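You operate a simulated robot arm through the tools that you are given. There is no shell and no other tool. Be economical: measure what you need, move in short steps, check, and stop when the job is done.

The job below is to be done with a simulated robot arm. You get a single attempt, and the scene is never put back.

JOB
Put the jug with the blue handle on the top of the island bench away on the top of the water stand. Take the bored block and leave it on the brown sample card. Take the black test card on the top of the packing bench and put it away on the top of the set-up table. Take the red pad and leave it on the orange pane. Put the black pulley on the top of the island bench away on the top of the narrow wall shelf. Fetch the white small sensor and set it on the shelf of the blue table. Put the brown marking card on the top of the island bench away on the top of the blue table. Put the grey terminal block on top of the purple spool. Turn the gain dial to 2. Open the roll bench door, put the purple tub on the top of the island bench away on the floor of the roll bench cupboard and shut the door again. Fetch the yellow colour glass and set it on the floor of the teal roll rack. Do these in any order. Set down upright: jug with the blue handle, white small sensor, purple tub.
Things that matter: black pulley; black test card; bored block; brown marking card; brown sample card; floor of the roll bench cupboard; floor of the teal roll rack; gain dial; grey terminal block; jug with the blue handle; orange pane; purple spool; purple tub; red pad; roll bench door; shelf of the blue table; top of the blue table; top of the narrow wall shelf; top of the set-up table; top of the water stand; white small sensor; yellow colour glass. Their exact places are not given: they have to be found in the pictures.

The check looks at the end state, three seconds after you hand in, the way a careful person would. Anything else that was tipped, shoved, dropped, spilled or broken makes it a failure.

ROBOT AND FRAMES
A 6-joint arm with a two-finger parallel gripper on a trunk, on a base that drives. Base frame: it is fixed to the floor where the robot stands at the start and does not move with it; the origin is under the middle of the robot, x ahead of it, y to its left, z up; the surface under the hand at the start is at about z = 0.82. Units: m, degrees, N and s.
With the tool pointing down near the work surface it reaches from about 0.38 to 0.9 m from the robot's upright axis, wherever it stands. Its first joint turns from -115.0 to 115.0 degrees. Places, roughly: black pulley (6x6x4 cm) [1.1, 1.8, 0.8]; black test card (8x12x3 cm) [-1, 1.4, 0.9]; bored block (5x5x4 cm) [0.5, 0.1, 0.8]; brown marking card (8x12x3 cm) [0.7, 1.7, 0.8]; brown sample card (8x12x3 cm) [0.6, 0.5, 0.8]; floor of the roll bench cupboard [1.7, 3.7, 0.1]; floor of the teal roll rack (18x15 cm) [2.1, 3.62, 0.86]; gain dial [0.6, 0.7, 0.9]; grey terminal block (6x5x5 cm) [0.9, 1.5, 0.8]; jug with the blue handle (14x10x18 cm) [0.8, 0.2, 0.9]; orange pane (18x13x1 cm) [-1.4, 1.7, 0.9]; purple spool (8x8x7 cm) [1, 1.7, 0.9]; purple tub (8x8x8 cm) [0.9, -0.2, 0.9]; red pad (6x5x4 cm) [-1.3, 1.8, 0.9]; roll bench door [1.7, 3.5, 0.4]; shelf of the blue table [1.8, 0.7, 0.3]; top of the blue table [1.8, 0.7, 0.8]; top of the narrow wall shelf (18x118 cm) [3.92, -3.76, 1.28]; top of the set-up table [1.8, -0.5, 0.8]; top of the water stand [-0.9, 3.8, 0.8]; white small sensor (4x5x6 cm) [1, 1.8, 0.8]; yellow colour glass (5x5x2 cm) [-1.1, 1.9, 0.9]. Payload 3.43 kg.
The TCP is the grasp point between the finger pads, 0.034 m short of the fingertips. In the tool frame z runs along the fingers and y along their closing line. The gripper opens to 0.128 m. The fingers are 0.024 m wide and 0.012 m thick; the gripper's body (0.048 by 0.13 m) begins 0.096 m behind the TCP.
Orientation is told as [roll, pitch, yaw] about the base's x, y, z axes, in that order, counted from this pose: with the fingers straight down and closing along the base's y, the tool's x points along the base's -x, its y along +y and its z along -z.

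CONTROLS
- The arm moves only by the tool arm_command. Its argument "series" is a list of rows, each an object of numbers (a shift or turn left out is 0, a gripper value left out holds the last): "tx", "ty", "tz": the shift along the base's x, y, z in m; "rx", "ry", "rz": the turn, a rotation vector about the base's x, y, z in degrees; "claw": the finger opening in m, from 0 to 0.128. In form: [{"tx": .., "ty": .., "tz": .., "rx": .., "ry": .., "rz": .., "claw": ..}, ...]. A call has 1 to 20 rows; each row is the pose to reach, as a shift and turn from the pose commanded when the call began. A row lasts 0.2 s, in which the tool goes at most 0.05 m and 8.6 degrees; a call with a longer step from one row to the next is refused whole, and so is a gripper value outside its range. Where a pose cannot be reached the arm comes as near as it can. A force on the tool above 40 N (or 10 N above the force at the start of the call, whichever is more), or a blocked arm, ends the call early, and 0.2 s more pass. The fingers move at their own pace (about 0.108 m/s each) and stop on an object; they squeeze with about 34 N. The grip force told is the motor's: it shows also when the fingers shut on nothing. Time passes only in rows, and 0.2 s behind the last, so rows that repeat a pose let the fingers close. The reply holds the time, the measured pose of the TCP, the force on the tool along the base axes, the opening and the grip force, in the units named above and with some noise, with the torque about the TCP (base axes, N m) and any sound that the robot's microphone picked up.
- Cameras (640 x 400 px; columns grow to the right, rows downward): "scene" is now at [0.0513, 0.1958, 1.3182]; the picture's right is [-0.05, -1.00, 0.00], its down [-0.41, 0.02, -0.91] and it looks along [0.91, -0.04, -0.41] (base axes); focal length 267 px, centre (320, 200). "wrist" rides on the gripper at [0.076, -0.011, -0.16] in the tool frame; the picture's right is [0.15, 0.99, 0.00], its down [-0.88, 0.13, -0.46] and it looks along [-0.45, 0.07, 0.89] (tool axes); focal length 234 px, centre (320, 200).
- grab_frame(camera): a new picture of that camera. It takes no simulated time.
- move_column(by): slides the trunk up (or, below 0, down) by that many m; the arm and the scene camera ride with it, the base frame stays. It gives what a move gives, with no picture.
- base_move(legs): drives the robot by 1 to 6 legs, each [ahead, turn to the left] in m and degrees, along the robot's own axes; the way and the turn of a leg run together, so that a leg with both is an arc; at most 1.5 m and 180 degrees a leg. The arm and the cameras ride along, it lands a little off, and it stops where it bumps. It gives what a move gives.
- turn_head(pan, tilt): turns the head with the scene camera to pan (to the left, within 103 degrees either way) and tilt (down, from -29 to 69), counted from straight ahead of the robot. It gives what a move gives.
- locate(camera, pixels): there is no depth. For up to 12 entries [column, row, z] of the newest picture of that camera ("zoom" is the newest enlarged one), the place [x, y] in the base frame at which the ray of that pixel passes the height z, good to about 0.002 m, but the place of the scene camera against the robot may be out by one fixed shift of up to 0.025 m in any direction. It takes no simulated time.
- zoom(camera, box): a new picture of the part [left, top, right, bottom] of that camera's present view, enlarged. It takes no simulated time.
- close_job(): hands the job in; it is judged then, once.

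Go step by step. Measure first, check grasps and placings, and put right what went wrong. The budget is 371 turns and 316 pictures, counting those below and the enlarged ones. Unless the task says otherwise, let go and move clear before handing in, and close with one line.

The tools are called as a command line: name --argument value ..., lists and objects as JSON in quotes. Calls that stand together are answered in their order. arm_command: Moves the arm, as the interface text tells. Its arguments: {"type":"object","properties":{"series":{"type":"array","items":{"type":"object","properties":{"tx":{"type":"number"},"ty":{"type":"number"},"tz":{"type":"number"},"rx":{"type":"number"},"ry":{"type":"number"},"rz":{"type":"number"},"claw":{"type":"number"}}}}},"required":["series"]} The other tools are called the same way: move_column (by) slides the trunk up or down; base_move (legs) drives the base; turn_head (pan, tilt) turns the head that bears the scene camera; grab_frame (camera) takes a picture; locate (camera, pixels) gives the place at which the rays of pixels pass given heights; zoom (camera, box) takes an enlarged picture of a part of a camera's view; close_job () hands the job in.

At the start:

```text
clock: 0.0
position: [0.4988, 0.2705, 1.1701]
tcp_rot: [0.0, 0.0, -0.1]
ft_force: [-0.3, 1.1, -1.0]
moment: [-0.01, 0.01, 0.02]
gripper_width: 0.128
grasp_force: 0.0
trunk travel left (down, up): [-0.55, 0.24]
robot x, y, heading: [0.0022, 0.0013, 0.1]
head pan, tilt: [-2.8, 24.2]
```

scene: 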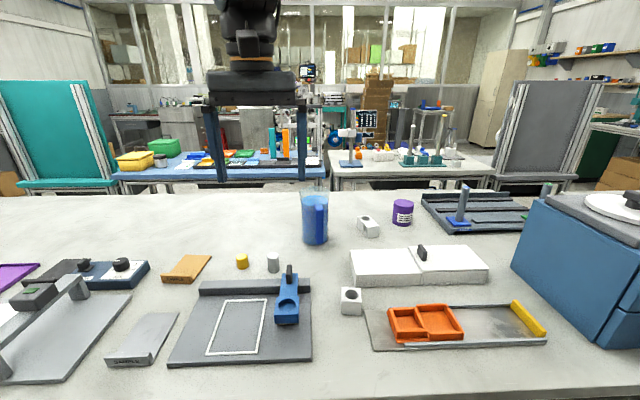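
wrist: 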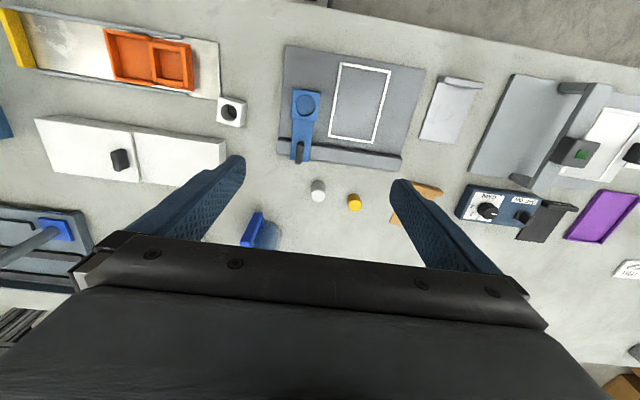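

The bored block shows at scene (351,300), the jug at (314,218), the brown sample card at (187,269) and the dial box near (105,270). I'll look closer at these first.

zoom --camera "scene" --box '[0, 220, 240, 370]'

zoom --camera "scene" --box '[270, 170, 450, 330]'

zoom --camera "wrist" --box '[380, 150, 620, 300]'

locate --camera "wrist" --pixels '[[230, 110, 0.86], [487, 211, 0.9], [425, 190, 0.85], [395, 220, 0.85], [254, 225, 0.95], [318, 190, 0.82]]'

locate --camera "scene" --pixels '[[351, 292, 0.86], [121, 266, 0.88], [187, 268, 0.85], [314, 238, 0.82], [402, 205, 0.9], [273, 263, 0.82]]'

```text
2.67 times, centred on (120, 295) of scene
```

zoom: 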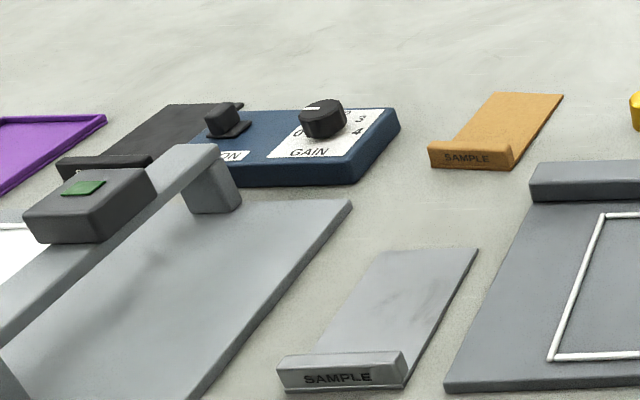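

```text
2.50 times, centred on (360, 250) of scene
```

zoom: 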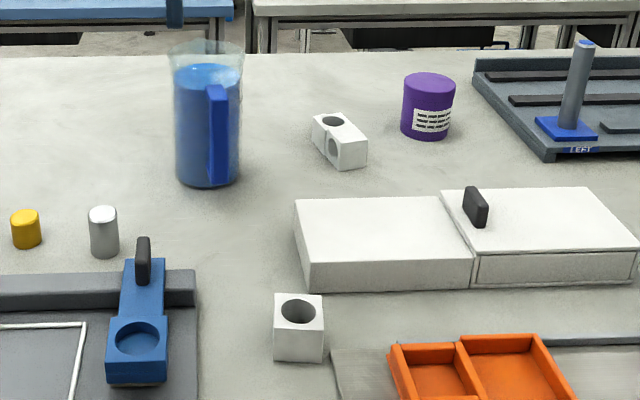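

```text
2.67 times, centred on (500, 225) of wrist
```

zoom: 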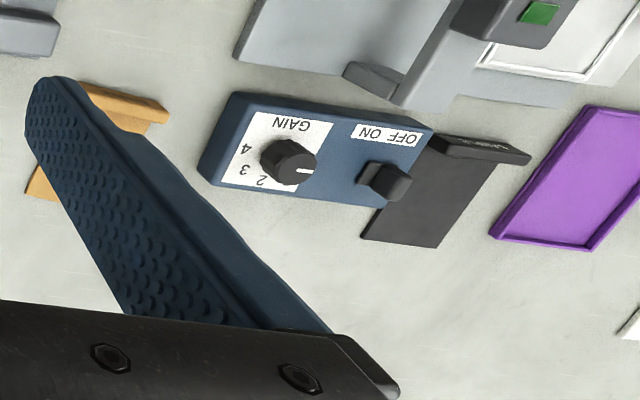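

```text
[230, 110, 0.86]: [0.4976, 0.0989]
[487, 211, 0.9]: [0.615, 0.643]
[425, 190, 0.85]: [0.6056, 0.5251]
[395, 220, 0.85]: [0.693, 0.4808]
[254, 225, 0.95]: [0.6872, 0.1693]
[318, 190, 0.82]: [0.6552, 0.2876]
```

```text
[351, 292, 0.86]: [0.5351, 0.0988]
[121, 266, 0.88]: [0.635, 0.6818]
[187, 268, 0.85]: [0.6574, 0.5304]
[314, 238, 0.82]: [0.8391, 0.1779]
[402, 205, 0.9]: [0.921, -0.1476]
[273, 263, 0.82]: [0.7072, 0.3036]
```

The wrist view puts the bored block near (0.50,0.10) and the dial near (0.615,0.643). Next I look around the room to learn the layout.

turn_head --pan 60 --tilt 20

grab_frame --camera "scene"

turn_head --pan 103 --tilt 20

grab_frame --camera "scene"

turn_head --pan -50 --tilt 15

grab_frame --camera "scene"

turn_head --pan -103 --tilt 20

grab_frame --camera "scene"

```text
clock: 1.3
position: [0.4992, 0.2708, 1.1696]
tcp_rot: [0.0, 0.0, 0.0]
ft_force: [-0.8, -0.1, 0.5]
moment: [-0.03, -0.02, -0.02]
gripper_width: 0.1279
grasp_force: 0.1
trunk travel left (down, up): [-0.55, 0.24]
robot x, y, heading: [0.0018, 0.0016, -0.0]
head pan, tilt: [60.0, 20.0]
```

```text
310 pictures are left
```

scene: 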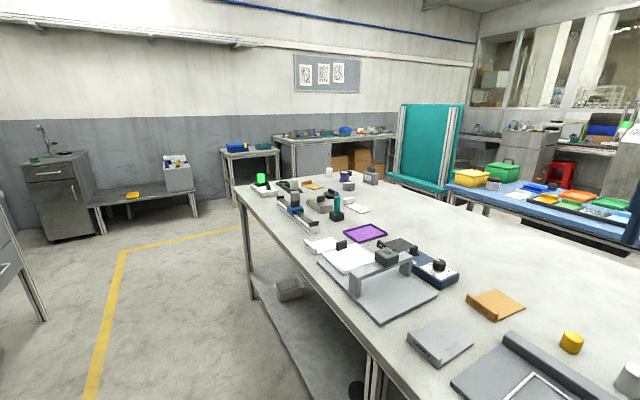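

```text
clock: 2.4
position: [0.4992, 0.2716, 1.1688]
tcp_rot: [0.0, 0.0, 0.1]
ft_force: [0.6, 0.2, 0.8]
moment: [0.0, 0.01, 0.01]
gripper_width: 0.1279
grasp_force: 0.0
trunk travel left (down, up): [-0.55, 0.24]
robot x, y, heading: [0.0005, -0.0009, 0.2]
head pan, tilt: [103.0, 20.0]
```

```text
309 pictures are left
```

scene: 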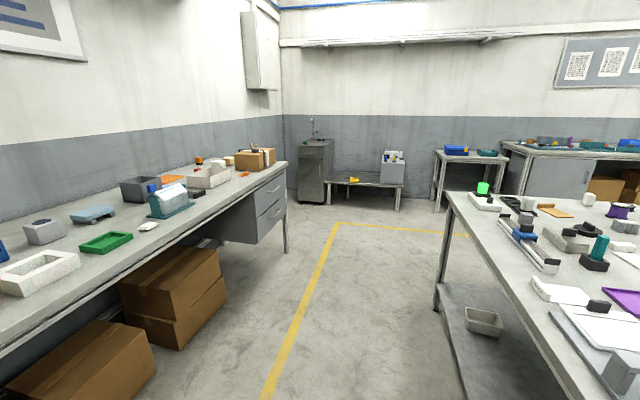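

```text
clock: 4.8
position: [0.4993, 0.2708, 1.1693]
tcp_rot: [0.0, 0.0, 0.0]
ft_force: [-0.3, 1.1, 0.1]
moment: [-0.02, 0.03, -0.03]
gripper_width: 0.1282
grasp_force: 0.0
trunk travel left (down, up): [-0.55, 0.24]
robot x, y, heading: [-0.0002, -0.0013, 0.0]
head pan, tilt: [-50.0, 15.0]
```

```text
308 pictures are left
```

scene: 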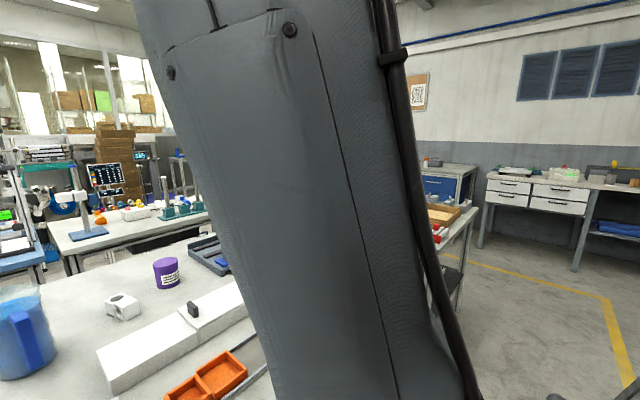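

```text
clock: 6.0
position: [0.4982, 0.2705, 1.1682]
tcp_rot: [0.0, 0.2, -0.1]
ft_force: [-0.6, 1.1, -0.8]
moment: [0.02, -0.04, -0.02]
gripper_width: 0.1281
grasp_force: 0.1
trunk travel left (down, up): [-0.55, 0.24]
robot x, y, heading: [0.0003, 0.0012, -0.0]
head pan, tilt: [-103.0, 20.0]
```

```text
307 pictures are left
```

scene: 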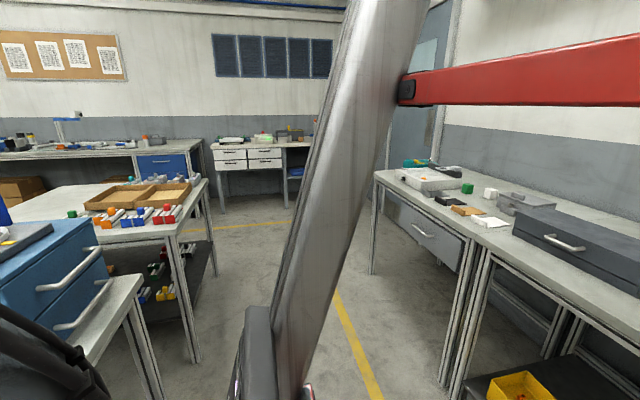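

Layout is clear: packing bench at left-behind, water stand (sink cabinet) at about 103°, roll bench at about 65°. Now the front view again, to measure the bench edges and aisles.

turn_head --pan 25 --tilt 15

grab_frame --camera "scene"

turn_head --pan -10 --tilt 15

grab_frame --camera "scene"

```text
clock: 8.1
position: [0.5006, 0.2708, 1.1686]
tcp_rot: [0.0, 0.0, 0.0]
ft_force: [-0.4, -0.4, -0.7]
moment: [0.0, 0.0, -0.04]
gripper_width: 0.1278
grasp_force: 0.0
trunk travel left (down, up): [-0.55, 0.24]
robot x, y, heading: [0.0022, 0.0034, 0.1]
head pan, tilt: [25.0, 15.0]
```

```text
306 pictures are left
```

scene: 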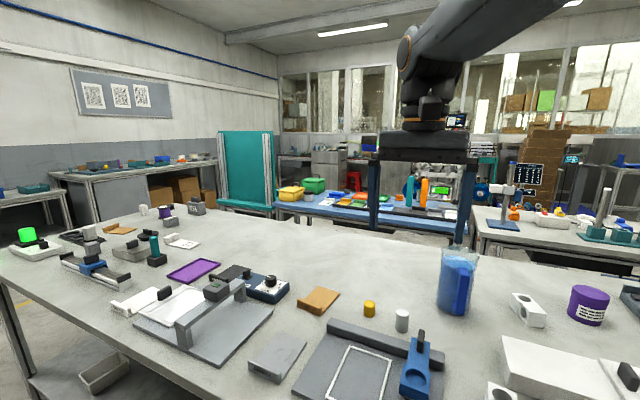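

```text
clock: 9.1
position: [0.4991, 0.2707, 1.1694]
tcp_rot: [0.0, 0.0, 0.1]
ft_force: [-0.3, 0.6, -0.7]
moment: [0.01, 0.0, 0.03]
gripper_width: 0.1278
grasp_force: 0.1
trunk travel left (down, up): [-0.55, 0.24]
robot x, y, heading: [0.0037, 0.001, 0.1]
head pan, tilt: [-10.0, 15.0]
```

```text
305 pictures are left
```

scene: 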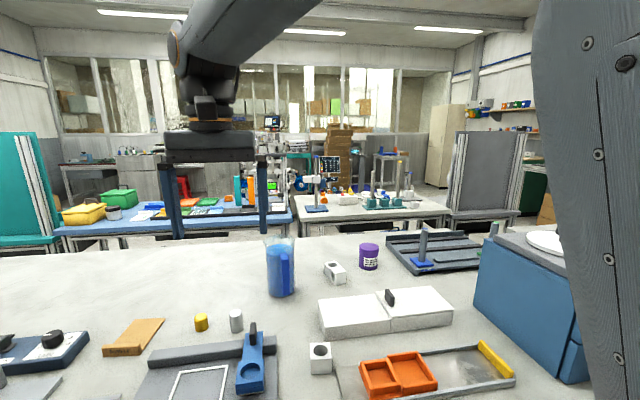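

Now I measure the edges in this view.

locate --camera "scene" --pixels '[[300, 238, 0.82], [100, 246, 0.82], [460, 228, 0.82], [60, 232, 0.8], [291, 222, 0.8], [300, 223, 0.8], [446, 212, 0.8], [290, 205, 0.8], [320, 211, 0.8], [370, 205, 0.8], [555, 84, 1.28], [528, 218, 0.4]]'

zoom --camera "scene" --box '[40, 150, 300, 260]'

zoom --camera "scene" --box '[280, 140, 560, 260]'

```text
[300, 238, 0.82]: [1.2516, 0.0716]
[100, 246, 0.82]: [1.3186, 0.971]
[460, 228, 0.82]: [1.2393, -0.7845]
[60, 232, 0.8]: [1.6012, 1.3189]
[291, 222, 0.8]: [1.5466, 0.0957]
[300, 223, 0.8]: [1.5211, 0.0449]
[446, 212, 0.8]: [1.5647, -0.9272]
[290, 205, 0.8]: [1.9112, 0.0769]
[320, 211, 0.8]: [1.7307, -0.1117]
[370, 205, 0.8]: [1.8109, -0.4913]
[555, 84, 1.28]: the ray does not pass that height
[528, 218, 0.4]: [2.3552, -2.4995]
```

```text
2.46 times, centred on (170, 205) of scene
```

zoom: 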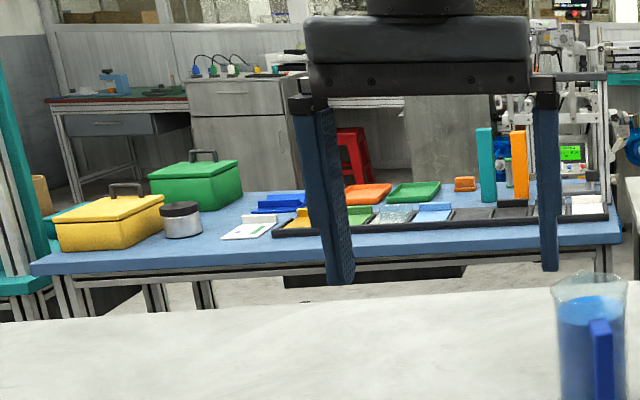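

```text
2.29 times, centred on (420, 200) of scene
```

zoom: 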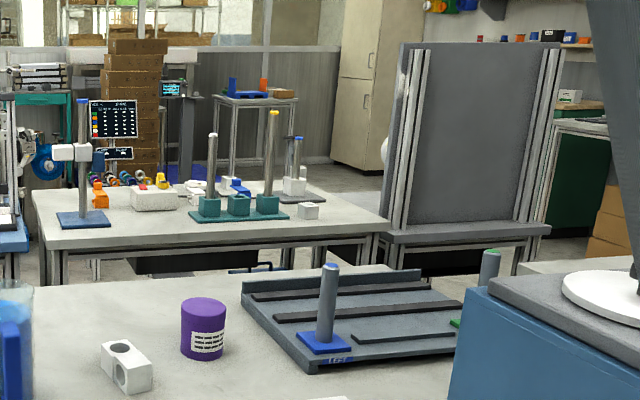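

The island is about 0.35–1.25 deep, and the tables beyond start at about x=1.55. Bored block first: I move above it.

arm_command --series '[{"ty": -0.045}, {"ty": -0.09, "tz": -0.02}, {"ty": -0.13, "tz": -0.05}, {"ty": -0.17, "tz": -0.08}, {"ty": -0.17, "tz": -0.12}, {"ty": -0.17, "tz": -0.16}, {"ty": -0.17, "tz": -0.16}]'

grab_frame --camera "wrist"

```text
clock: 10.7
position: [0.4982, 0.1025, 1.011]
tcp_rot: [0.0, 0.0, 0.0]
ft_force: [0.2, -0.6, -0.2]
moment: [-0.03, -0.04, -0.01]
gripper_width: 0.1279
grasp_force: 0.0
trunk travel left (down, up): [-0.55, 0.24]
robot x, y, heading: [-0.0022, 0.0005, -0.1]
head pan, tilt: [-10.0, 15.0]
```

```text
302 pictures are left
```

wrist: 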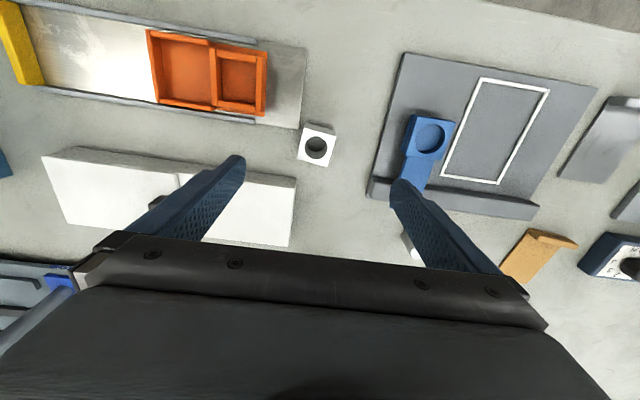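

The block is at (316,148) in the wrist view. I locate its top corners.

zoom --camera "wrist" --box '[256, 100, 384, 180]'

locate --camera "wrist" --pixels '[[301, 130, 0.86], [333, 137, 0.86], [328, 167, 0.86], [297, 160, 0.86], [316, 148, 0.86], [529, 230, 0.82], [577, 243, 0.85], [500, 270, 0.82], [546, 240, 0.85]]'

```text
5.00 times, centred on (320, 140) of wrist
```

zoom: 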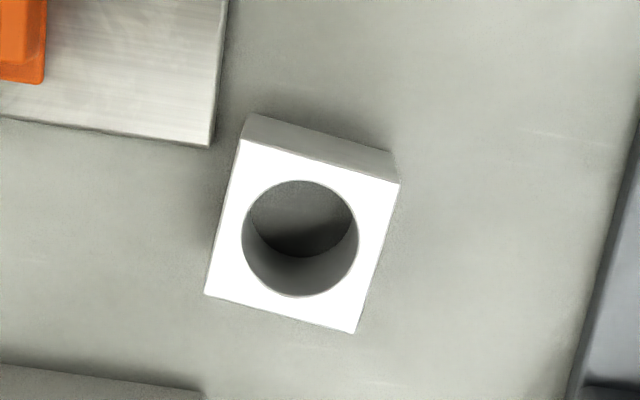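

```text
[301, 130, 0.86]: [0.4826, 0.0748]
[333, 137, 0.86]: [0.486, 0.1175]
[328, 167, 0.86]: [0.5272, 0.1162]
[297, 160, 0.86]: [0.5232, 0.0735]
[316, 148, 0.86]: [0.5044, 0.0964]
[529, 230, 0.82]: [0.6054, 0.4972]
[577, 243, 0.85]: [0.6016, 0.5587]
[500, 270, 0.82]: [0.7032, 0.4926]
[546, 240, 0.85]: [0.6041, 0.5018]
```

locate --camera "zoom" --pixels '[[240, 139, 0.86], [400, 183, 0.86], [355, 332, 0.86], [205, 294, 0.86], [252, 114, 0.82], [397, 153, 0.82]]'

zoom --camera "wrist" --box '[480, 190, 608, 310]'

```text
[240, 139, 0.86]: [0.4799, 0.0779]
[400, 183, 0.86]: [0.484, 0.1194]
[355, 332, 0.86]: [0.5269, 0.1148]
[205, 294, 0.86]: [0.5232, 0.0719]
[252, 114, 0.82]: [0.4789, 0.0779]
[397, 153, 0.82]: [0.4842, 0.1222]
```

```text
3.33 times, centred on (544, 250) of wrist
```

zoom: 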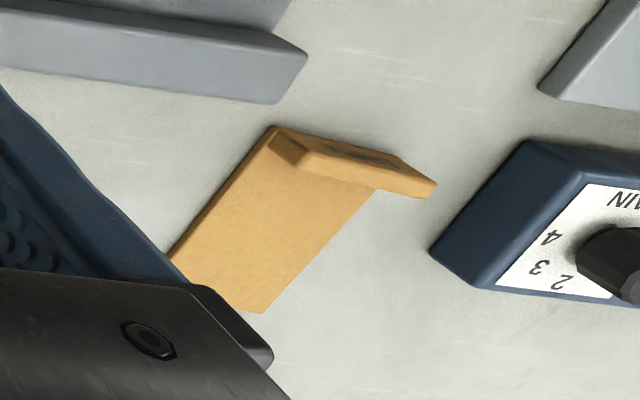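

The block centre is (0.5035,0.096), turned about -6°. I grasp it with the fingers part-closed to clear the plate nearby.

arm_command --series '[{"tx": 0.008, "ty": -0.005, "rz": -6, "claw": 0.08}, {"tx": 0.008, "ty": -0.005, "rz": -6, "tz": -0.04}, {"tx": 0.008, "ty": -0.005, "rz": -6, "tz": -0.08}, {"tx": 0.008, "ty": -0.005, "rz": -6, "tz": -0.115}, {"tx": 0.008, "ty": -0.005, "rz": -6, "tz": -0.135}, {"tx": 0.008, "ty": -0.005, "rz": -6, "tz": -0.147}, {"tx": 0.008, "ty": -0.005, "rz": -6, "tz": -0.147, "claw": 0.03}, {"tx": 0.008, "ty": -0.005, "rz": -6, "tz": -0.147}, {"tx": 0.008, "ty": -0.005, "rz": -6, "tz": -0.147}, {"tx": 0.008, "ty": -0.005, "rz": -6, "tz": -0.11}, {"tx": 0.008, "ty": -0.005, "rz": -6, "tz": -0.07}]'

grab_frame --camera "wrist"

```text
clock: 13.1
position: [0.5068, 0.0954, 0.9393]
tcp_rot: [0.0, 0.0, -6.0]
ft_force: [-0.1, 0.0, 0.2]
moment: [-0.02, 0.01, 0.0]
gripper_width: 0.0298
grasp_force: 0.1
trunk travel left (down, up): [-0.55, 0.24]
robot x, y, heading: [-0.001, -0.0004, 0.0]
head pan, tilt: [-10.0, 15.0]
```

```text
299 pictures are left
```

wrist: 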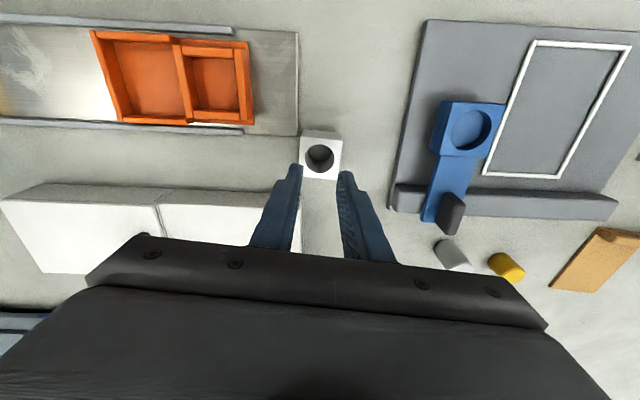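

The fingers shut to 0.030 on nothing: the block is still at (320,153). I triangulate it from this second view.

zoom --camera "wrist" --box '[256, 110, 384, 190]'

locate --camera "wrist" --pixels '[[320, 158, 0.86], [320, 158, 0.84], [320, 158, 0.82], [300, 178, 0.86], [338, 180, 0.86]]'

```text
5.00 times, centred on (320, 150) of wrist
```

zoom: 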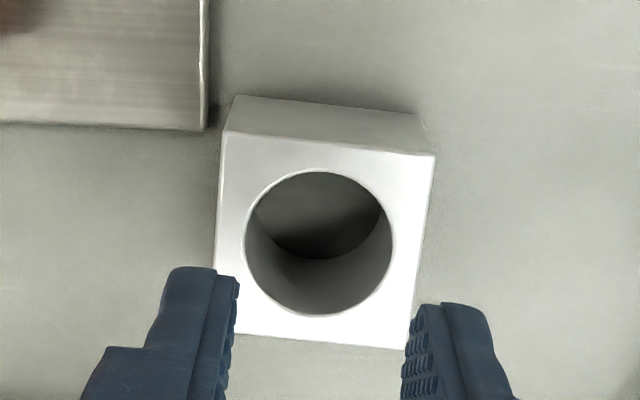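

```text
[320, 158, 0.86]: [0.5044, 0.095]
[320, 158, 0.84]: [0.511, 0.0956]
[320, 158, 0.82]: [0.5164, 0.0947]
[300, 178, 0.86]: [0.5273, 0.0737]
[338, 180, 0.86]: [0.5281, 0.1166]
```

The top really is at 0.86, so probably the fingers closed too high. I go down again and read the pose at the bottom before closing.

arm_command --series '[{"tx": -0.001, "claw": 0.08}, {"tx": -0.001, "claw": 0.08}, {"tx": -0.001, "tz": -0.03}, {"tx": -0.001, "tz": -0.06}, {"tx": -0.001, "tz": -0.08}, {"tx": -0.001, "tz": -0.08}]'

grab_frame --camera "wrist"

```text
clock: 14.5
position: [0.5038, 0.0943, 0.861]
tcp_rot: [0.0, 0.0, -6.0]
ft_force: [-0.2, 0.3, -0.1]
moment: [0.01, -0.03, 0.01]
gripper_width: 0.0801
grasp_force: 0.1
trunk travel left (down, up): [-0.55, 0.24]
robot x, y, heading: [0.0018, 0.0006, 0.1]
head pan, tilt: [-10.0, 15.0]
```

```text
297 pictures are left
```

wrist: 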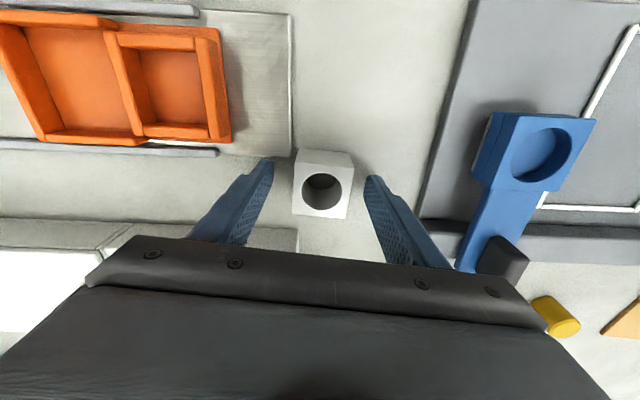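

The block's top centre (322,190) sits right at the TCP between the fingers. Now I close fully and check.

arm_command --series '[{"tz": -0.005}, {"tz": -0.005, "claw": 0.0}, {"tz": -0.005}, {"tz": -0.005}, {"tz": -0.005}]'

```text
clock: 15.0
position: [0.5076, 0.0947, 0.8578]
tcp_rot: [0.0, -0.1, -6.0]
ft_force: [0.5, -1.1, 6.8]
moment: [0.0, 0.03, -0.02]
gripper_width: 0.0435
grasp_force: 11.6
trunk travel left (down, up): [-0.55, 0.24]
robot x, y, heading: [0.002, -0.0007, -0.2]
head pan, tilt: [-10.0, 15.0]
stopped in row 2: the force on the tool passed its limit at 54 N (the readings are from after the stop); the commanded pose is now the measured one
```

The fingers are on the block (0.0435 wide) but a force spike stopped the call. I hold with the fingers closing and read again.

arm_command --series '[{"claw": 0.0}, {}, {}]'

```text
clock: 15.8
position: [0.5084, 0.094, 0.8579]
tcp_rot: [0.0, -0.2, -5.9]
ft_force: [-0.5, 0.6, 0.1]
moment: [0.02, -0.01, 0.01]
gripper_width: 0.0431
grasp_force: 33.7
trunk travel left (down, up): [-0.55, 0.24]
robot x, y, heading: [-0.0004, 0.0001, -0.4]
head pan, tilt: [-10.0, 15.0]
```

Gripped (33.7 N). I lift and carry toward the sample card, high enough to clear the blue post on the jig.

arm_command --series '[{"tz": 0.04}, {"tz": 0.08}, {"tz": 0.12}, {"tz": 0.16}, {"tz": 0.18, "ty": 0.03}, {"tz": 0.18, "ty": 0.07, "tx": 0.01}, {"tz": 0.18, "ty": 0.11, "tx": 0.02}, {"tz": 0.18, "ty": 0.15, "tx": 0.03}, {"tz": 0.18, "ty": 0.19, "tx": 0.04}, {"tz": 0.18, "ty": 0.23, "tx": 0.05}, {"tz": 0.18, "ty": 0.27, "tx": 0.06}, {"tz": 0.18, "ty": 0.31, "tx": 0.07}, {"tz": 0.18, "ty": 0.31, "tx": 0.07}]'

grab_frame --camera "wrist"

```text
clock: 18.6
position: [0.5796, 0.4023, 1.0368]
tcp_rot: [0.0, 0.0, -6.0]
ft_force: [-0.2, 0.6, -0.4]
moment: [0.03, 0.0, -0.03]
gripper_width: 0.0432
grasp_force: 34.4
trunk travel left (down, up): [-0.55, 0.24]
robot x, y, heading: [0.0039, 0.0001, 0.4]
head pan, tilt: [-10.0, 15.0]
```

```text
296 pictures are left
```

wrist: 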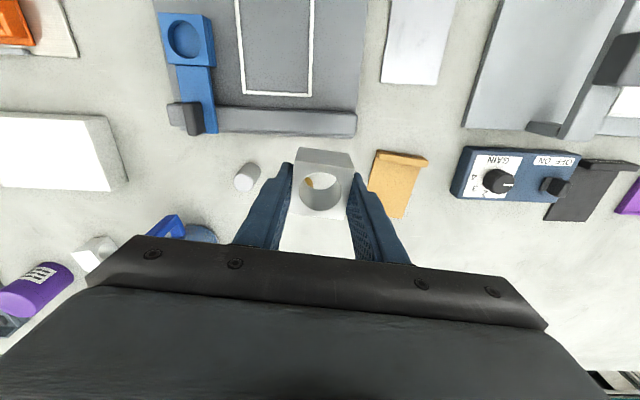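

zoom --camera "wrist" --box '[340, 130, 468, 230]'

```text
4.00 times, centred on (404, 180) of wrist
```

zoom: 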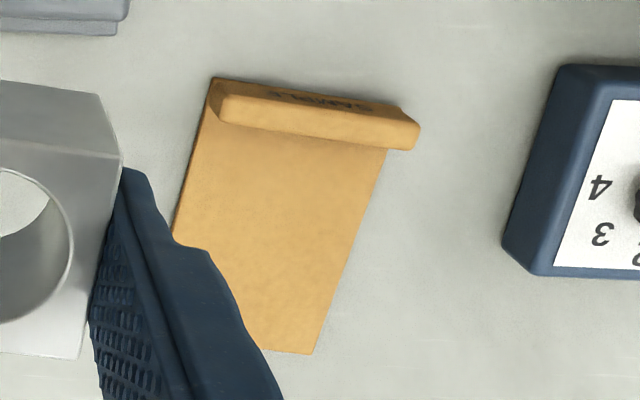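

locate --camera "zoom" --pixels '[[213, 77, 0.82], [200, 122, 0.825], [385, 150, 0.825], [312, 354, 0.825], [172, 235, 0.825], [222, 95, 0.85], [418, 125, 0.85], [416, 148, 0.84], [219, 118, 0.84]]'

```text
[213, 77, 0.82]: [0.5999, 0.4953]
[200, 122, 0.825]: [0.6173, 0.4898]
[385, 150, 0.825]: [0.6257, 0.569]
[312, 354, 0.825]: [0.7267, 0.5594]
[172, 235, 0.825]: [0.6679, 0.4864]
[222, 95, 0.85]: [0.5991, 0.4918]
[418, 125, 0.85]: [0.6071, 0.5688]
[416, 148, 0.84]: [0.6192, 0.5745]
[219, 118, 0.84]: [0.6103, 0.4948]
```

The free plate area is centred at about (0.675,0.526). I carry the block there and lower it to just above the plate.

arm_command --series '[{"tx": 0.03, "ty": 0.04}, {"tx": 0.06, "ty": 0.08}, {"tx": 0.097, "ty": 0.123}, {"tx": 0.097, "ty": 0.123, "tz": -0.05}, {"tx": 0.097, "ty": 0.123, "tz": -0.1}, {"tx": 0.097, "ty": 0.123, "tz": -0.14}, {"tx": 0.097, "ty": 0.123, "tz": -0.16}, {"tx": 0.097, "ty": 0.123, "tz": -0.166}, {"tx": 0.097, "ty": 0.123, "tz": -0.166}]'

grab_frame --camera "wrist"

```text
refused: row 3 steps farther than a row can; nothing moved
```

```text
294 pictures are left
```

wrist: 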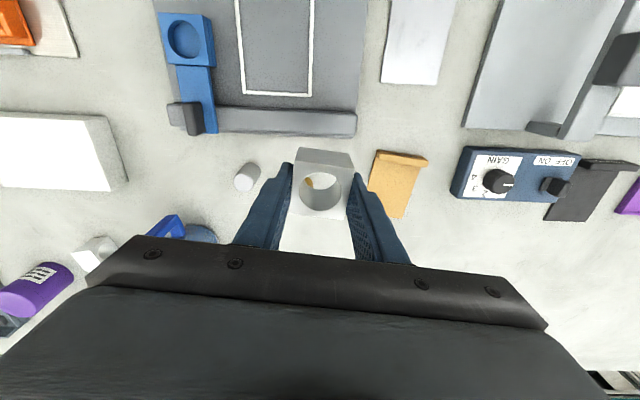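

arm_command --series '[{"tx": 0.03, "ty": 0.035}, {"tx": 0.06, "ty": 0.07}, {"tx": 0.085, "ty": 0.105}, {"tx": 0.097, "ty": 0.123}, {"tx": 0.097, "ty": 0.123, "tz": -0.045}, {"tx": 0.097, "ty": 0.123, "tz": -0.09}, {"tx": 0.097, "ty": 0.123, "tz": -0.13}, {"tx": 0.097, "ty": 0.123, "tz": -0.155}, {"tx": 0.097, "ty": 0.123, "tz": -0.166}, {"tx": 0.097, "ty": 0.123, "tz": -0.17}, {"tx": 0.097, "ty": 0.123, "tz": -0.17}]'

grab_frame --camera "wrist"

```text
clock: 21.0
position: [0.6748, 0.528, 0.868]
tcp_rot: [0.0, -0.2, -6.0]
ft_force: [0.2, -0.5, -0.3]
moment: [0.02, -0.01, -0.02]
gripper_width: 0.0433
grasp_force: 34.1
trunk travel left (down, up): [-0.55, 0.24]
robot x, y, heading: [0.0002, -0.0021, 0.1]
head pan, tilt: [-10.0, 15.0]
```

```text
293 pictures are left
```

wrist: 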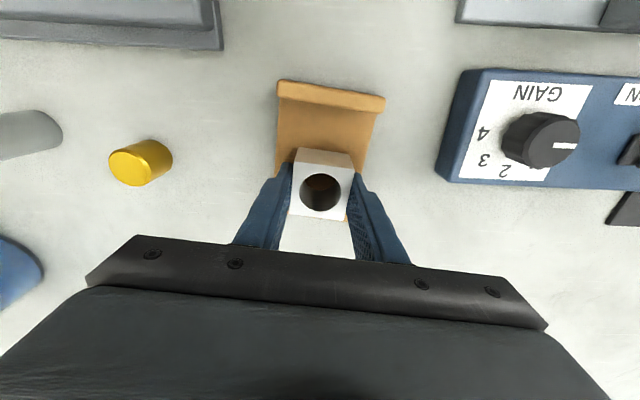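

The block is over the card with about 3 cm margin to the far edge. I lower the last millimetres, release and rise.

arm_command --series '[{"tz": -0.002}, {"tz": -0.004}, {"tz": -0.004}]'

arm_command --series '[{"claw": 0.065}, {"claw": 0.065}, {"claw": 0.065}, {"tz": 0.04}, {"tz": 0.08}, {"tz": 0.12}, {"tz": 0.16}, {"tz": 0.2}, {"tz": 0.2}]'

grab_frame --camera "wrist"

```text
clock: 21.8
position: [0.675, 0.5275, 0.863]
tcp_rot: [0.0, -0.1, -6.0]
ft_force: [0.3, -0.1, -1.0]
moment: [0.01, 0.02, 0.02]
gripper_width: 0.043
grasp_force: 33.9
trunk travel left (down, up): [-0.55, 0.24]
robot x, y, heading: [-0.0004, 0.0005, 0.2]
head pan, tilt: [-10.0, 15.0]
```

```text
clock: 23.8
position: [0.6677, 0.5211, 1.0623]
tcp_rot: [0.0, -0.1, -6.1]
ft_force: [-0.2, 0.2, -0.5]
moment: [0.04, 0.01, -0.01]
gripper_width: 0.0648
grasp_force: 0.0
out of reach, approached as far as the arm can: row 8, 9
trunk travel left (down, up): [-0.55, 0.24]
robot x, y, heading: [0.0026, -0.0006, 0.3]
head pan, tilt: [-10.0, 15.0]
```

```text
292 pictures are left
```

wrist: 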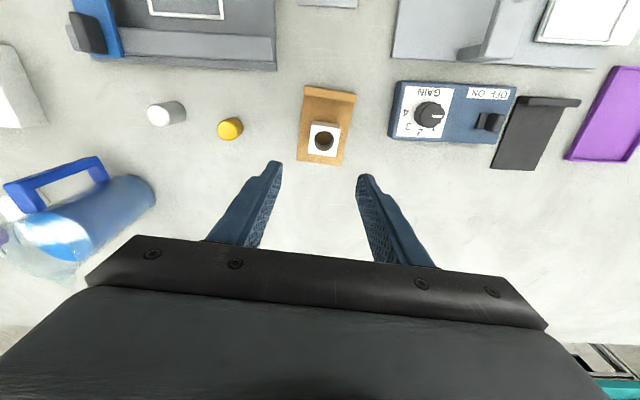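

The bored block sits on the sample card at (323,138). For the dial I retract the arm, then drive left along the bench.

arm_command --series '[{"tx": -0.03, "ty": -0.03, "tz": 0.01, "rz": 6}, {"tx": -0.06, "ty": -0.06, "tz": 0.03, "rz": 6}, {"tx": -0.09, "ty": -0.09, "tz": 0.05, "rz": 6}, {"tx": -0.12, "ty": -0.12, "tz": 0.07, "rz": 6}, {"tx": -0.15, "ty": -0.15, "tz": 0.09, "rz": 6}, {"tx": -0.18, "ty": -0.18, "tz": 0.11, "rz": 6}, {"tx": -0.2, "ty": -0.22, "tz": 0.12, "rz": 6}, {"tx": -0.2, "ty": -0.26, "tz": 0.12, "rz": 6}, {"tx": -0.2, "ty": -0.3, "tz": 0.12, "rz": 6}, {"tx": -0.2, "ty": -0.34, "tz": 0.12, "rz": 6}, {"tx": -0.2, "ty": -0.38, "tz": 0.12, "rz": 6}, {"tx": -0.2, "ty": -0.42, "tz": 0.12, "rz": 6}, {"tx": -0.2, "ty": -0.46, "tz": 0.12, "rz": 6}, {"tx": -0.2, "ty": -0.5, "tz": 0.12, "rz": 6}]'

base_move --legs '[[0, 90], [0.6, 0], [0, -90]]'

turn_head --pan 0 --tilt 30

grab_frame --camera "scene"

```text
clock: 26.8
position: [0.4674, 0.0231, 1.1798]
tcp_rot: [0.0, 0.0, 0.0]
ft_force: [1.1, 0.0, 0.0]
moment: [-0.03, 0.0, -0.02]
gripper_width: 0.065
grasp_force: 0.2
out of reach, approached as far as the arm can: row 1, 2, 3, 4, 5, 6
trunk travel left (down, up): [-0.55, 0.24]
robot x, y, heading: [-0.0034, 0.0001, 0.0]
head pan, tilt: [-10.0, 15.0]
```

```text
clock: 35.9
position: [0.236, 1.0062, 1.1793]
tcp_rot: [0.1, -0.2, 56.3]
ft_force: [-0.4, 0.6, 0.4]
moment: [0.03, 0.01, 0.0]
gripper_width: 0.065
grasp_force: 0.0
trunk travel left (down, up): [-0.55, 0.24]
robot x, y, heading: [-0.0071, 0.6037, 56.5]
head pan, tilt: [-10.0, 15.0]
stopped in leg 3: the robot was blocked; the commanded pose is now the measured one
```

```text
clock: 36.6
position: [0.235, 1.0061, 1.1795]
tcp_rot: [0.0, -0.1, 56.5]
ft_force: [-0.4, 0.0, -0.4]
moment: [0.01, 0.0, -0.02]
gripper_width: 0.065
grasp_force: 0.1
trunk travel left (down, up): [-0.55, 0.24]
robot x, y, heading: [-0.008, 0.6078, 56.6]
head pan, tilt: [0.0, 30.0]
```

```text
291 pictures are left
```

scene: 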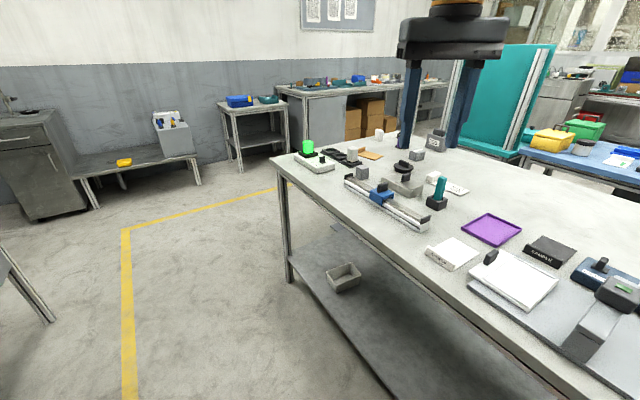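

The base bumped at heading 56° while turning back. I look down on that side to see what it touched.

turn_head --pan -60 --tilt 60

grab_frame --camera "scene"

turn_head --pan 0 --tilt 65

grab_frame --camera "scene"

```text
clock: 37.9
position: [0.235, 1.0064, 1.1804]
tcp_rot: [-0.1, -0.1, 56.4]
ft_force: [-0.9, 0.9, -0.3]
moment: [0.02, -0.01, -0.03]
gripper_width: 0.0649
grasp_force: 0.2
trunk travel left (down, up): [-0.55, 0.24]
robot x, y, heading: [-0.0064, 0.6037, 56.6]
head pan, tilt: [-60.0, 60.0]
```

```text
290 pictures are left
```

scene: 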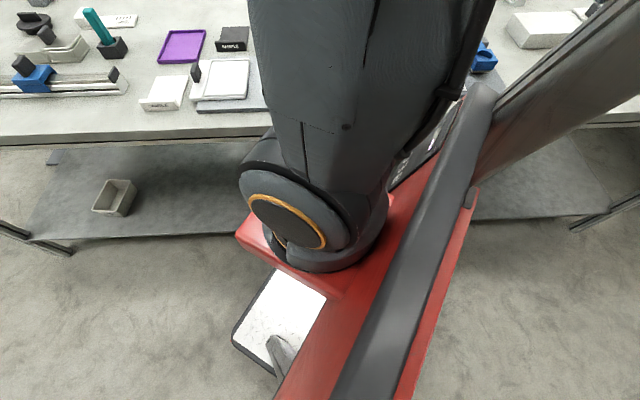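

```text
clock: 39.2
position: [0.2365, 1.0078, 1.1795]
tcp_rot: [0.0, -0.1, 56.4]
ft_force: [-0.3, -0.2, 0.1]
moment: [0.0, 0.01, 0.01]
gripper_width: 0.065
grasp_force: 0.0
trunk travel left (down, up): [-0.55, 0.24]
robot x, y, heading: [-0.0058, 0.6047, 56.6]
head pan, tilt: [0.0, 65.0]
```

```text
289 pictures are left
```

scene: 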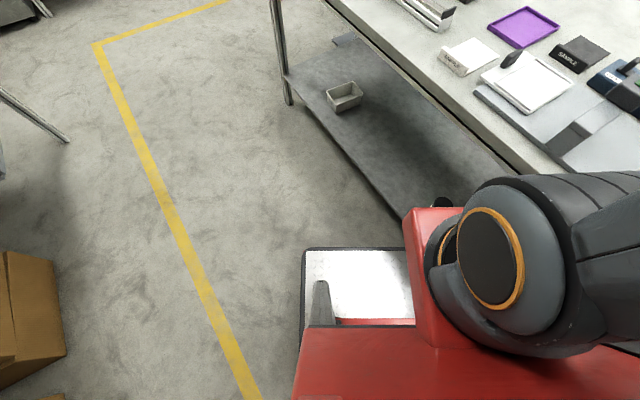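

zoom --camera "scene" --box '[340, 140, 500, 240]'

locate --camera "scene" --pixels '[[400, 215, 0.3], [290, 80, 0.3], [440, 205, 0.3], [328, 5, 0.82], [505, 155, 0.82], [305, 248, 0.2], [404, 250, 0.2], [415, 210, 0.5]]'

```text
4.00 times, centred on (420, 190) of scene
```

zoom: 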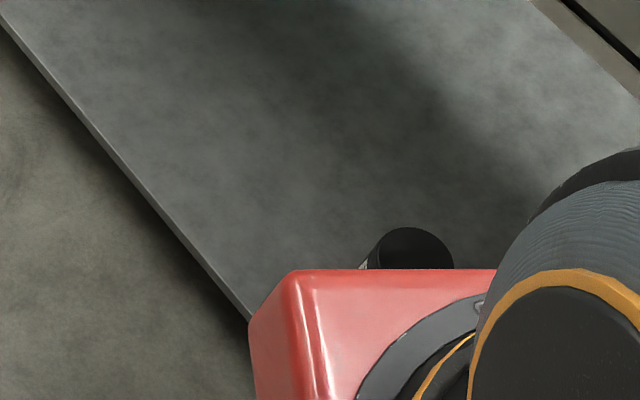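

```text
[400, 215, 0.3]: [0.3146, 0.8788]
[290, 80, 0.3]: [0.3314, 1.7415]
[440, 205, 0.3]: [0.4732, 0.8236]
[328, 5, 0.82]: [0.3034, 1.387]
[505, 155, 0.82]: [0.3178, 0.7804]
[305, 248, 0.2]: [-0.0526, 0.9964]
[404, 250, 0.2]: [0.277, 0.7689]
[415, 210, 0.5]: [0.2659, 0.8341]
```

The bench edge is at x≈0.31 and the base's corner grazes it. I back off, finish the turn, and look again.

base_move --legs '[[-0.15, 0], [0, -56.6]]'

turn_head --pan 0 --tilt 35

grab_frame --camera "scene"

grab_frame --camera "wrist"

```text
clock: 43.2
position: [0.3778, 0.488, 1.1787]
tcp_rot: [0.1, -0.1, -0.9]
ft_force: [0.3, 0.3, 0.1]
moment: [0.05, 0.0, 0.0]
gripper_width: 0.0649
grasp_force: 0.0
trunk travel left (down, up): [-0.55, 0.24]
robot x, y, heading: [-0.0927, 0.4759, -0.7]
head pan, tilt: [0.0, 65.0]
```

```text
clock: 44.1
position: [0.3768, 0.4883, 1.1797]
tcp_rot: [0.0, -0.1, -0.9]
ft_force: [-0.3, 0.8, 0.1]
moment: [-0.01, 0.03, 0.03]
gripper_width: 0.0649
grasp_force: 0.2
trunk travel left (down, up): [-0.55, 0.24]
robot x, y, heading: [-0.0896, 0.478, -0.7]
head pan, tilt: [0.0, 35.0]
```

```text
287 pictures are left
```

scene: 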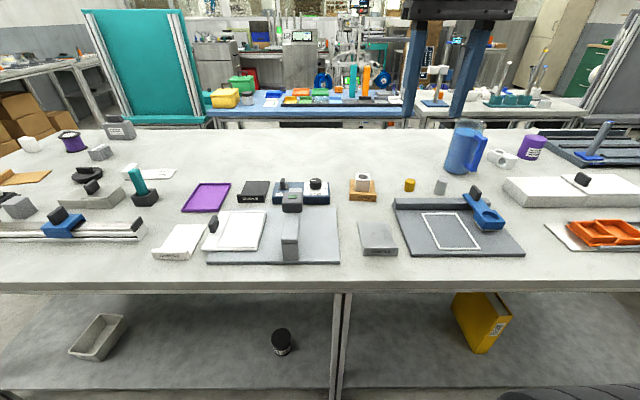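

```text
286 pictures are left
```

wrist: 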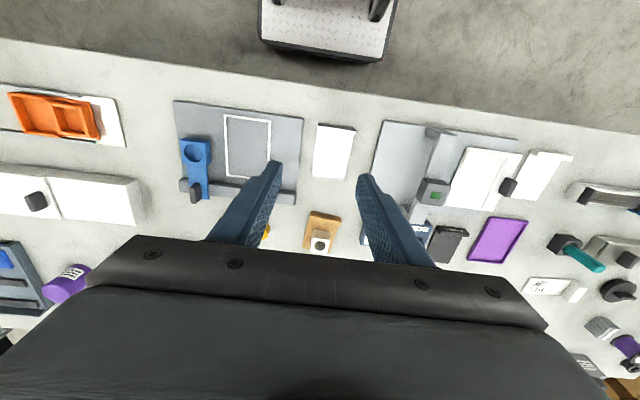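

I move above the dial with a clear wrist view.

arm_command --series '[{"tx": 0.04, "ty": 0.025, "rz": 0.9, "claw": 0.1}, {"tx": 0.08, "ty": 0.05, "rz": 0.9}, {"tx": 0.12, "ty": 0.075, "rz": 0.9}, {"tx": 0.16, "ty": 0.1, "rz": 0.9}, {"tx": 0.19, "ty": 0.13, "tz": -0.02, "rz": 0.9}, {"tx": 0.215, "ty": 0.15, "tz": -0.05, "rz": 0.9}, {"tx": 0.235, "ty": 0.157, "tz": -0.09, "rz": 0.9}, {"tx": 0.235, "ty": 0.157, "tz": -0.13, "rz": 0.9}, {"tx": 0.235, "ty": 0.157, "tz": -0.13, "rz": 0.9}]'

zoom --camera "wrist" --box '[220, 80, 420, 205]'

zoom --camera "scene" --box '[260, 160, 400, 248]'

```text
clock: 46.1
position: [0.6089, 0.6455, 1.0504]
tcp_rot: [0.1, -0.2, -0.1]
ft_force: [-0.4, 0.2, -0.2]
moment: [-0.03, -0.01, 0.01]
gripper_width: 0.1001
grasp_force: 0.0
trunk travel left (down, up): [-0.55, 0.24]
robot x, y, heading: [-0.0906, 0.4754, -0.5]
head pan, tilt: [0.0, 35.0]
```

```text
3.20 times, centred on (320, 142) of wrist
```

zoom: 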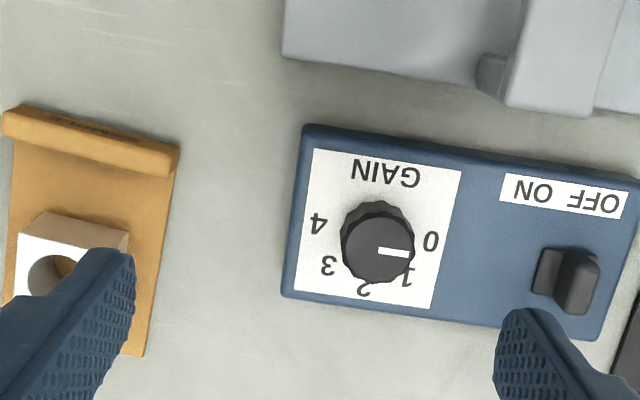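

```text
4.55 times, centred on (330, 204) of scene
```

zoom: 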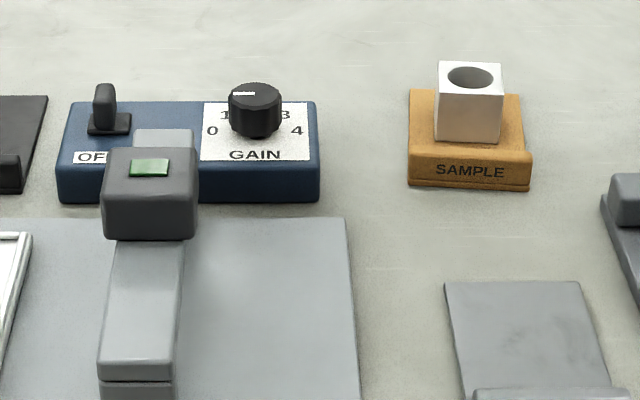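

The dial's white mark points at 0 (the zoom shows (408,253)). The 2 lies a quarter turn clockwise from above. I measure centre and panel angle.

locate --camera "zoom" --pixels '[[305, 125, 0.87], [640, 185, 0.87], [286, 295, 0.87], [375, 250, 0.895], [430, 240, 0.865], [318, 223, 0.865], [363, 290, 0.865], [378, 250, 0.89], [408, 254, 0.89]]'

locate --camera "zoom" --pixels '[[565, 270, 0.89], [343, 250, 0.89], [414, 250, 0.89], [378, 284, 0.89]]'

```text
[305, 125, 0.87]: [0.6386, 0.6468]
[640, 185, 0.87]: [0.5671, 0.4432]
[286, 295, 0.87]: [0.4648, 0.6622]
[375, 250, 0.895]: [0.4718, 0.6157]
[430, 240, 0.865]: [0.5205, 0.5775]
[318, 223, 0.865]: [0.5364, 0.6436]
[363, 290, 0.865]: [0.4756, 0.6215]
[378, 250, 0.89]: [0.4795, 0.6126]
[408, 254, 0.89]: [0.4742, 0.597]
```

```text
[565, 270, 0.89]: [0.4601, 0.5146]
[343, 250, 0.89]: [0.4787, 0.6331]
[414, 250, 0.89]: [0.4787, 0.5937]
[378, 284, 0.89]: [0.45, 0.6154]
```

locate --camera "wrist" --pixels '[[315.3, 118.6, 0.87], [420, 137.3, 0.87], [309.4, 171.7, 0.87], [338.1, 157.6, 0.89], [347.5, 158.6, 0.89], [354.4, 154.5, 0.87], [319.4, 149.2, 0.87], [333.4, 170.1, 0.87], [396.6, 163.9, 0.9], [327.2, 157.6, 0.89], [349.4, 157.6, 0.89]]'

zoom --camera "wrist" --box '[290, 110, 418, 190]'

```text
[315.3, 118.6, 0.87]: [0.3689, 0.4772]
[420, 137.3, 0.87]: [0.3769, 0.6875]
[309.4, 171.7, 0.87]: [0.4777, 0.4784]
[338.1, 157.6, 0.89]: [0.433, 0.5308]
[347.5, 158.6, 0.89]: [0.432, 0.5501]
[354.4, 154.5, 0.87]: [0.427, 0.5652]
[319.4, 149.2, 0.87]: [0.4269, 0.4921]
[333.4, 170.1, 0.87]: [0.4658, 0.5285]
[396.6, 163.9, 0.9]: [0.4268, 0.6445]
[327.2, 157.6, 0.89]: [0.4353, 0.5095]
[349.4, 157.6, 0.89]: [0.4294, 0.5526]
```

```text
5.00 times, centred on (354, 150) of wrist
```

zoom: 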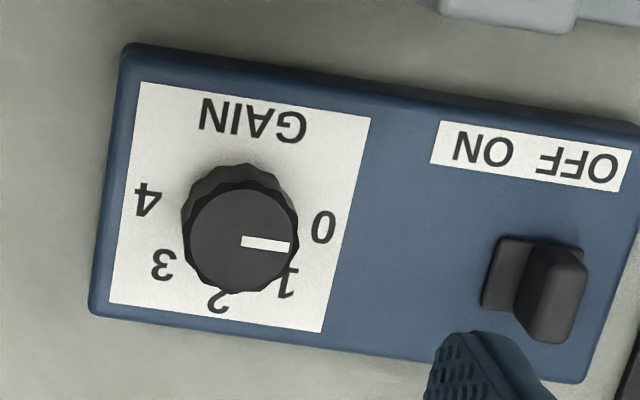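

locate --camera "zoom" --pixels '[[125, 43, 0.87], [90, 310, 0.87], [580, 382, 0.87], [240, 241, 0.895], [290, 246, 0.895], [323, 227, 0.87], [146, 198, 0.87], [218, 300, 0.87], [183, 241, 0.895], [298, 241, 0.895], [545, 280, 0.9], [287, 282, 0.87]]'

```text
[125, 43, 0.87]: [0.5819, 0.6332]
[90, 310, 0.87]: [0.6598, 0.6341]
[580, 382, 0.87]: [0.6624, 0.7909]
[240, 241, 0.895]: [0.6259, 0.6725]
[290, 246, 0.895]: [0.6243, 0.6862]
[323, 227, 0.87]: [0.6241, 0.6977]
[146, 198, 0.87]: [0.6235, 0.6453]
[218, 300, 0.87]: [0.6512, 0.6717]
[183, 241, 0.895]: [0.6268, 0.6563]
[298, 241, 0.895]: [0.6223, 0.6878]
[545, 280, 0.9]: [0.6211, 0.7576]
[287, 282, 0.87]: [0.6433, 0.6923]
```

The panel is square to the axes: knob centre (0.625,0.672), 0 toward +y, 2 toward +x. I descend partway with a narrower opening.

arm_command --series '[{"tx": 0.016, "ty": 0.0265, "claw": 0.055}, {"tx": 0.016, "ty": 0.0265, "tz": -0.04}, {"tx": 0.016, "ty": 0.0265, "tz": -0.08}, {"tx": 0.016, "ty": 0.0265, "tz": -0.1}, {"tx": 0.016, "ty": 0.0265, "tz": -0.1}]'

zoom --camera "wrist" --box '[240, 120, 400, 220]'

locate --camera "zoom" --pixels '[[320, 200, 0.9]]'

```text
clock: 47.3
position: [0.6293, 0.673, 0.9517]
tcp_rot: [0.1, -0.2, 0.0]
ft_force: [0.8, -0.1, 0.3]
moment: [0.02, -0.02, 0.0]
gripper_width: 0.0549
grasp_force: 0.0
trunk travel left (down, up): [-0.55, 0.24]
robot x, y, heading: [-0.0921, 0.478, -0.6]
head pan, tilt: [0.0, 35.0]
```

```text
4.00 times, centred on (320, 170) of wrist
```

zoom: 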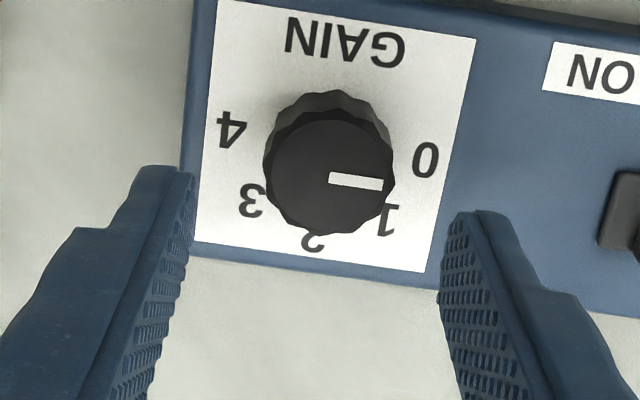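

```text
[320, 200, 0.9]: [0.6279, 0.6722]
```

locate --camera "zoom" --pixels '[[329, 176, 0.895], [329, 176, 0.88], [329, 176, 0.91], [424, 158, 0.87], [232, 130, 0.87], [424, 158, 0.86], [232, 130, 0.86], [190, 255, 0.87], [190, 255, 0.86]]'

```text
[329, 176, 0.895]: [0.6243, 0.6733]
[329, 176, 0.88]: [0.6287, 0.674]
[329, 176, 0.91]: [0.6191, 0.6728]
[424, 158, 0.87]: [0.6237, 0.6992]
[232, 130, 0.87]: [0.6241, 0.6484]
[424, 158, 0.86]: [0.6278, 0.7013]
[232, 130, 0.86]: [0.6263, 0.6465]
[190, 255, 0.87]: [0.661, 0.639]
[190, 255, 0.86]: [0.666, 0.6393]
```

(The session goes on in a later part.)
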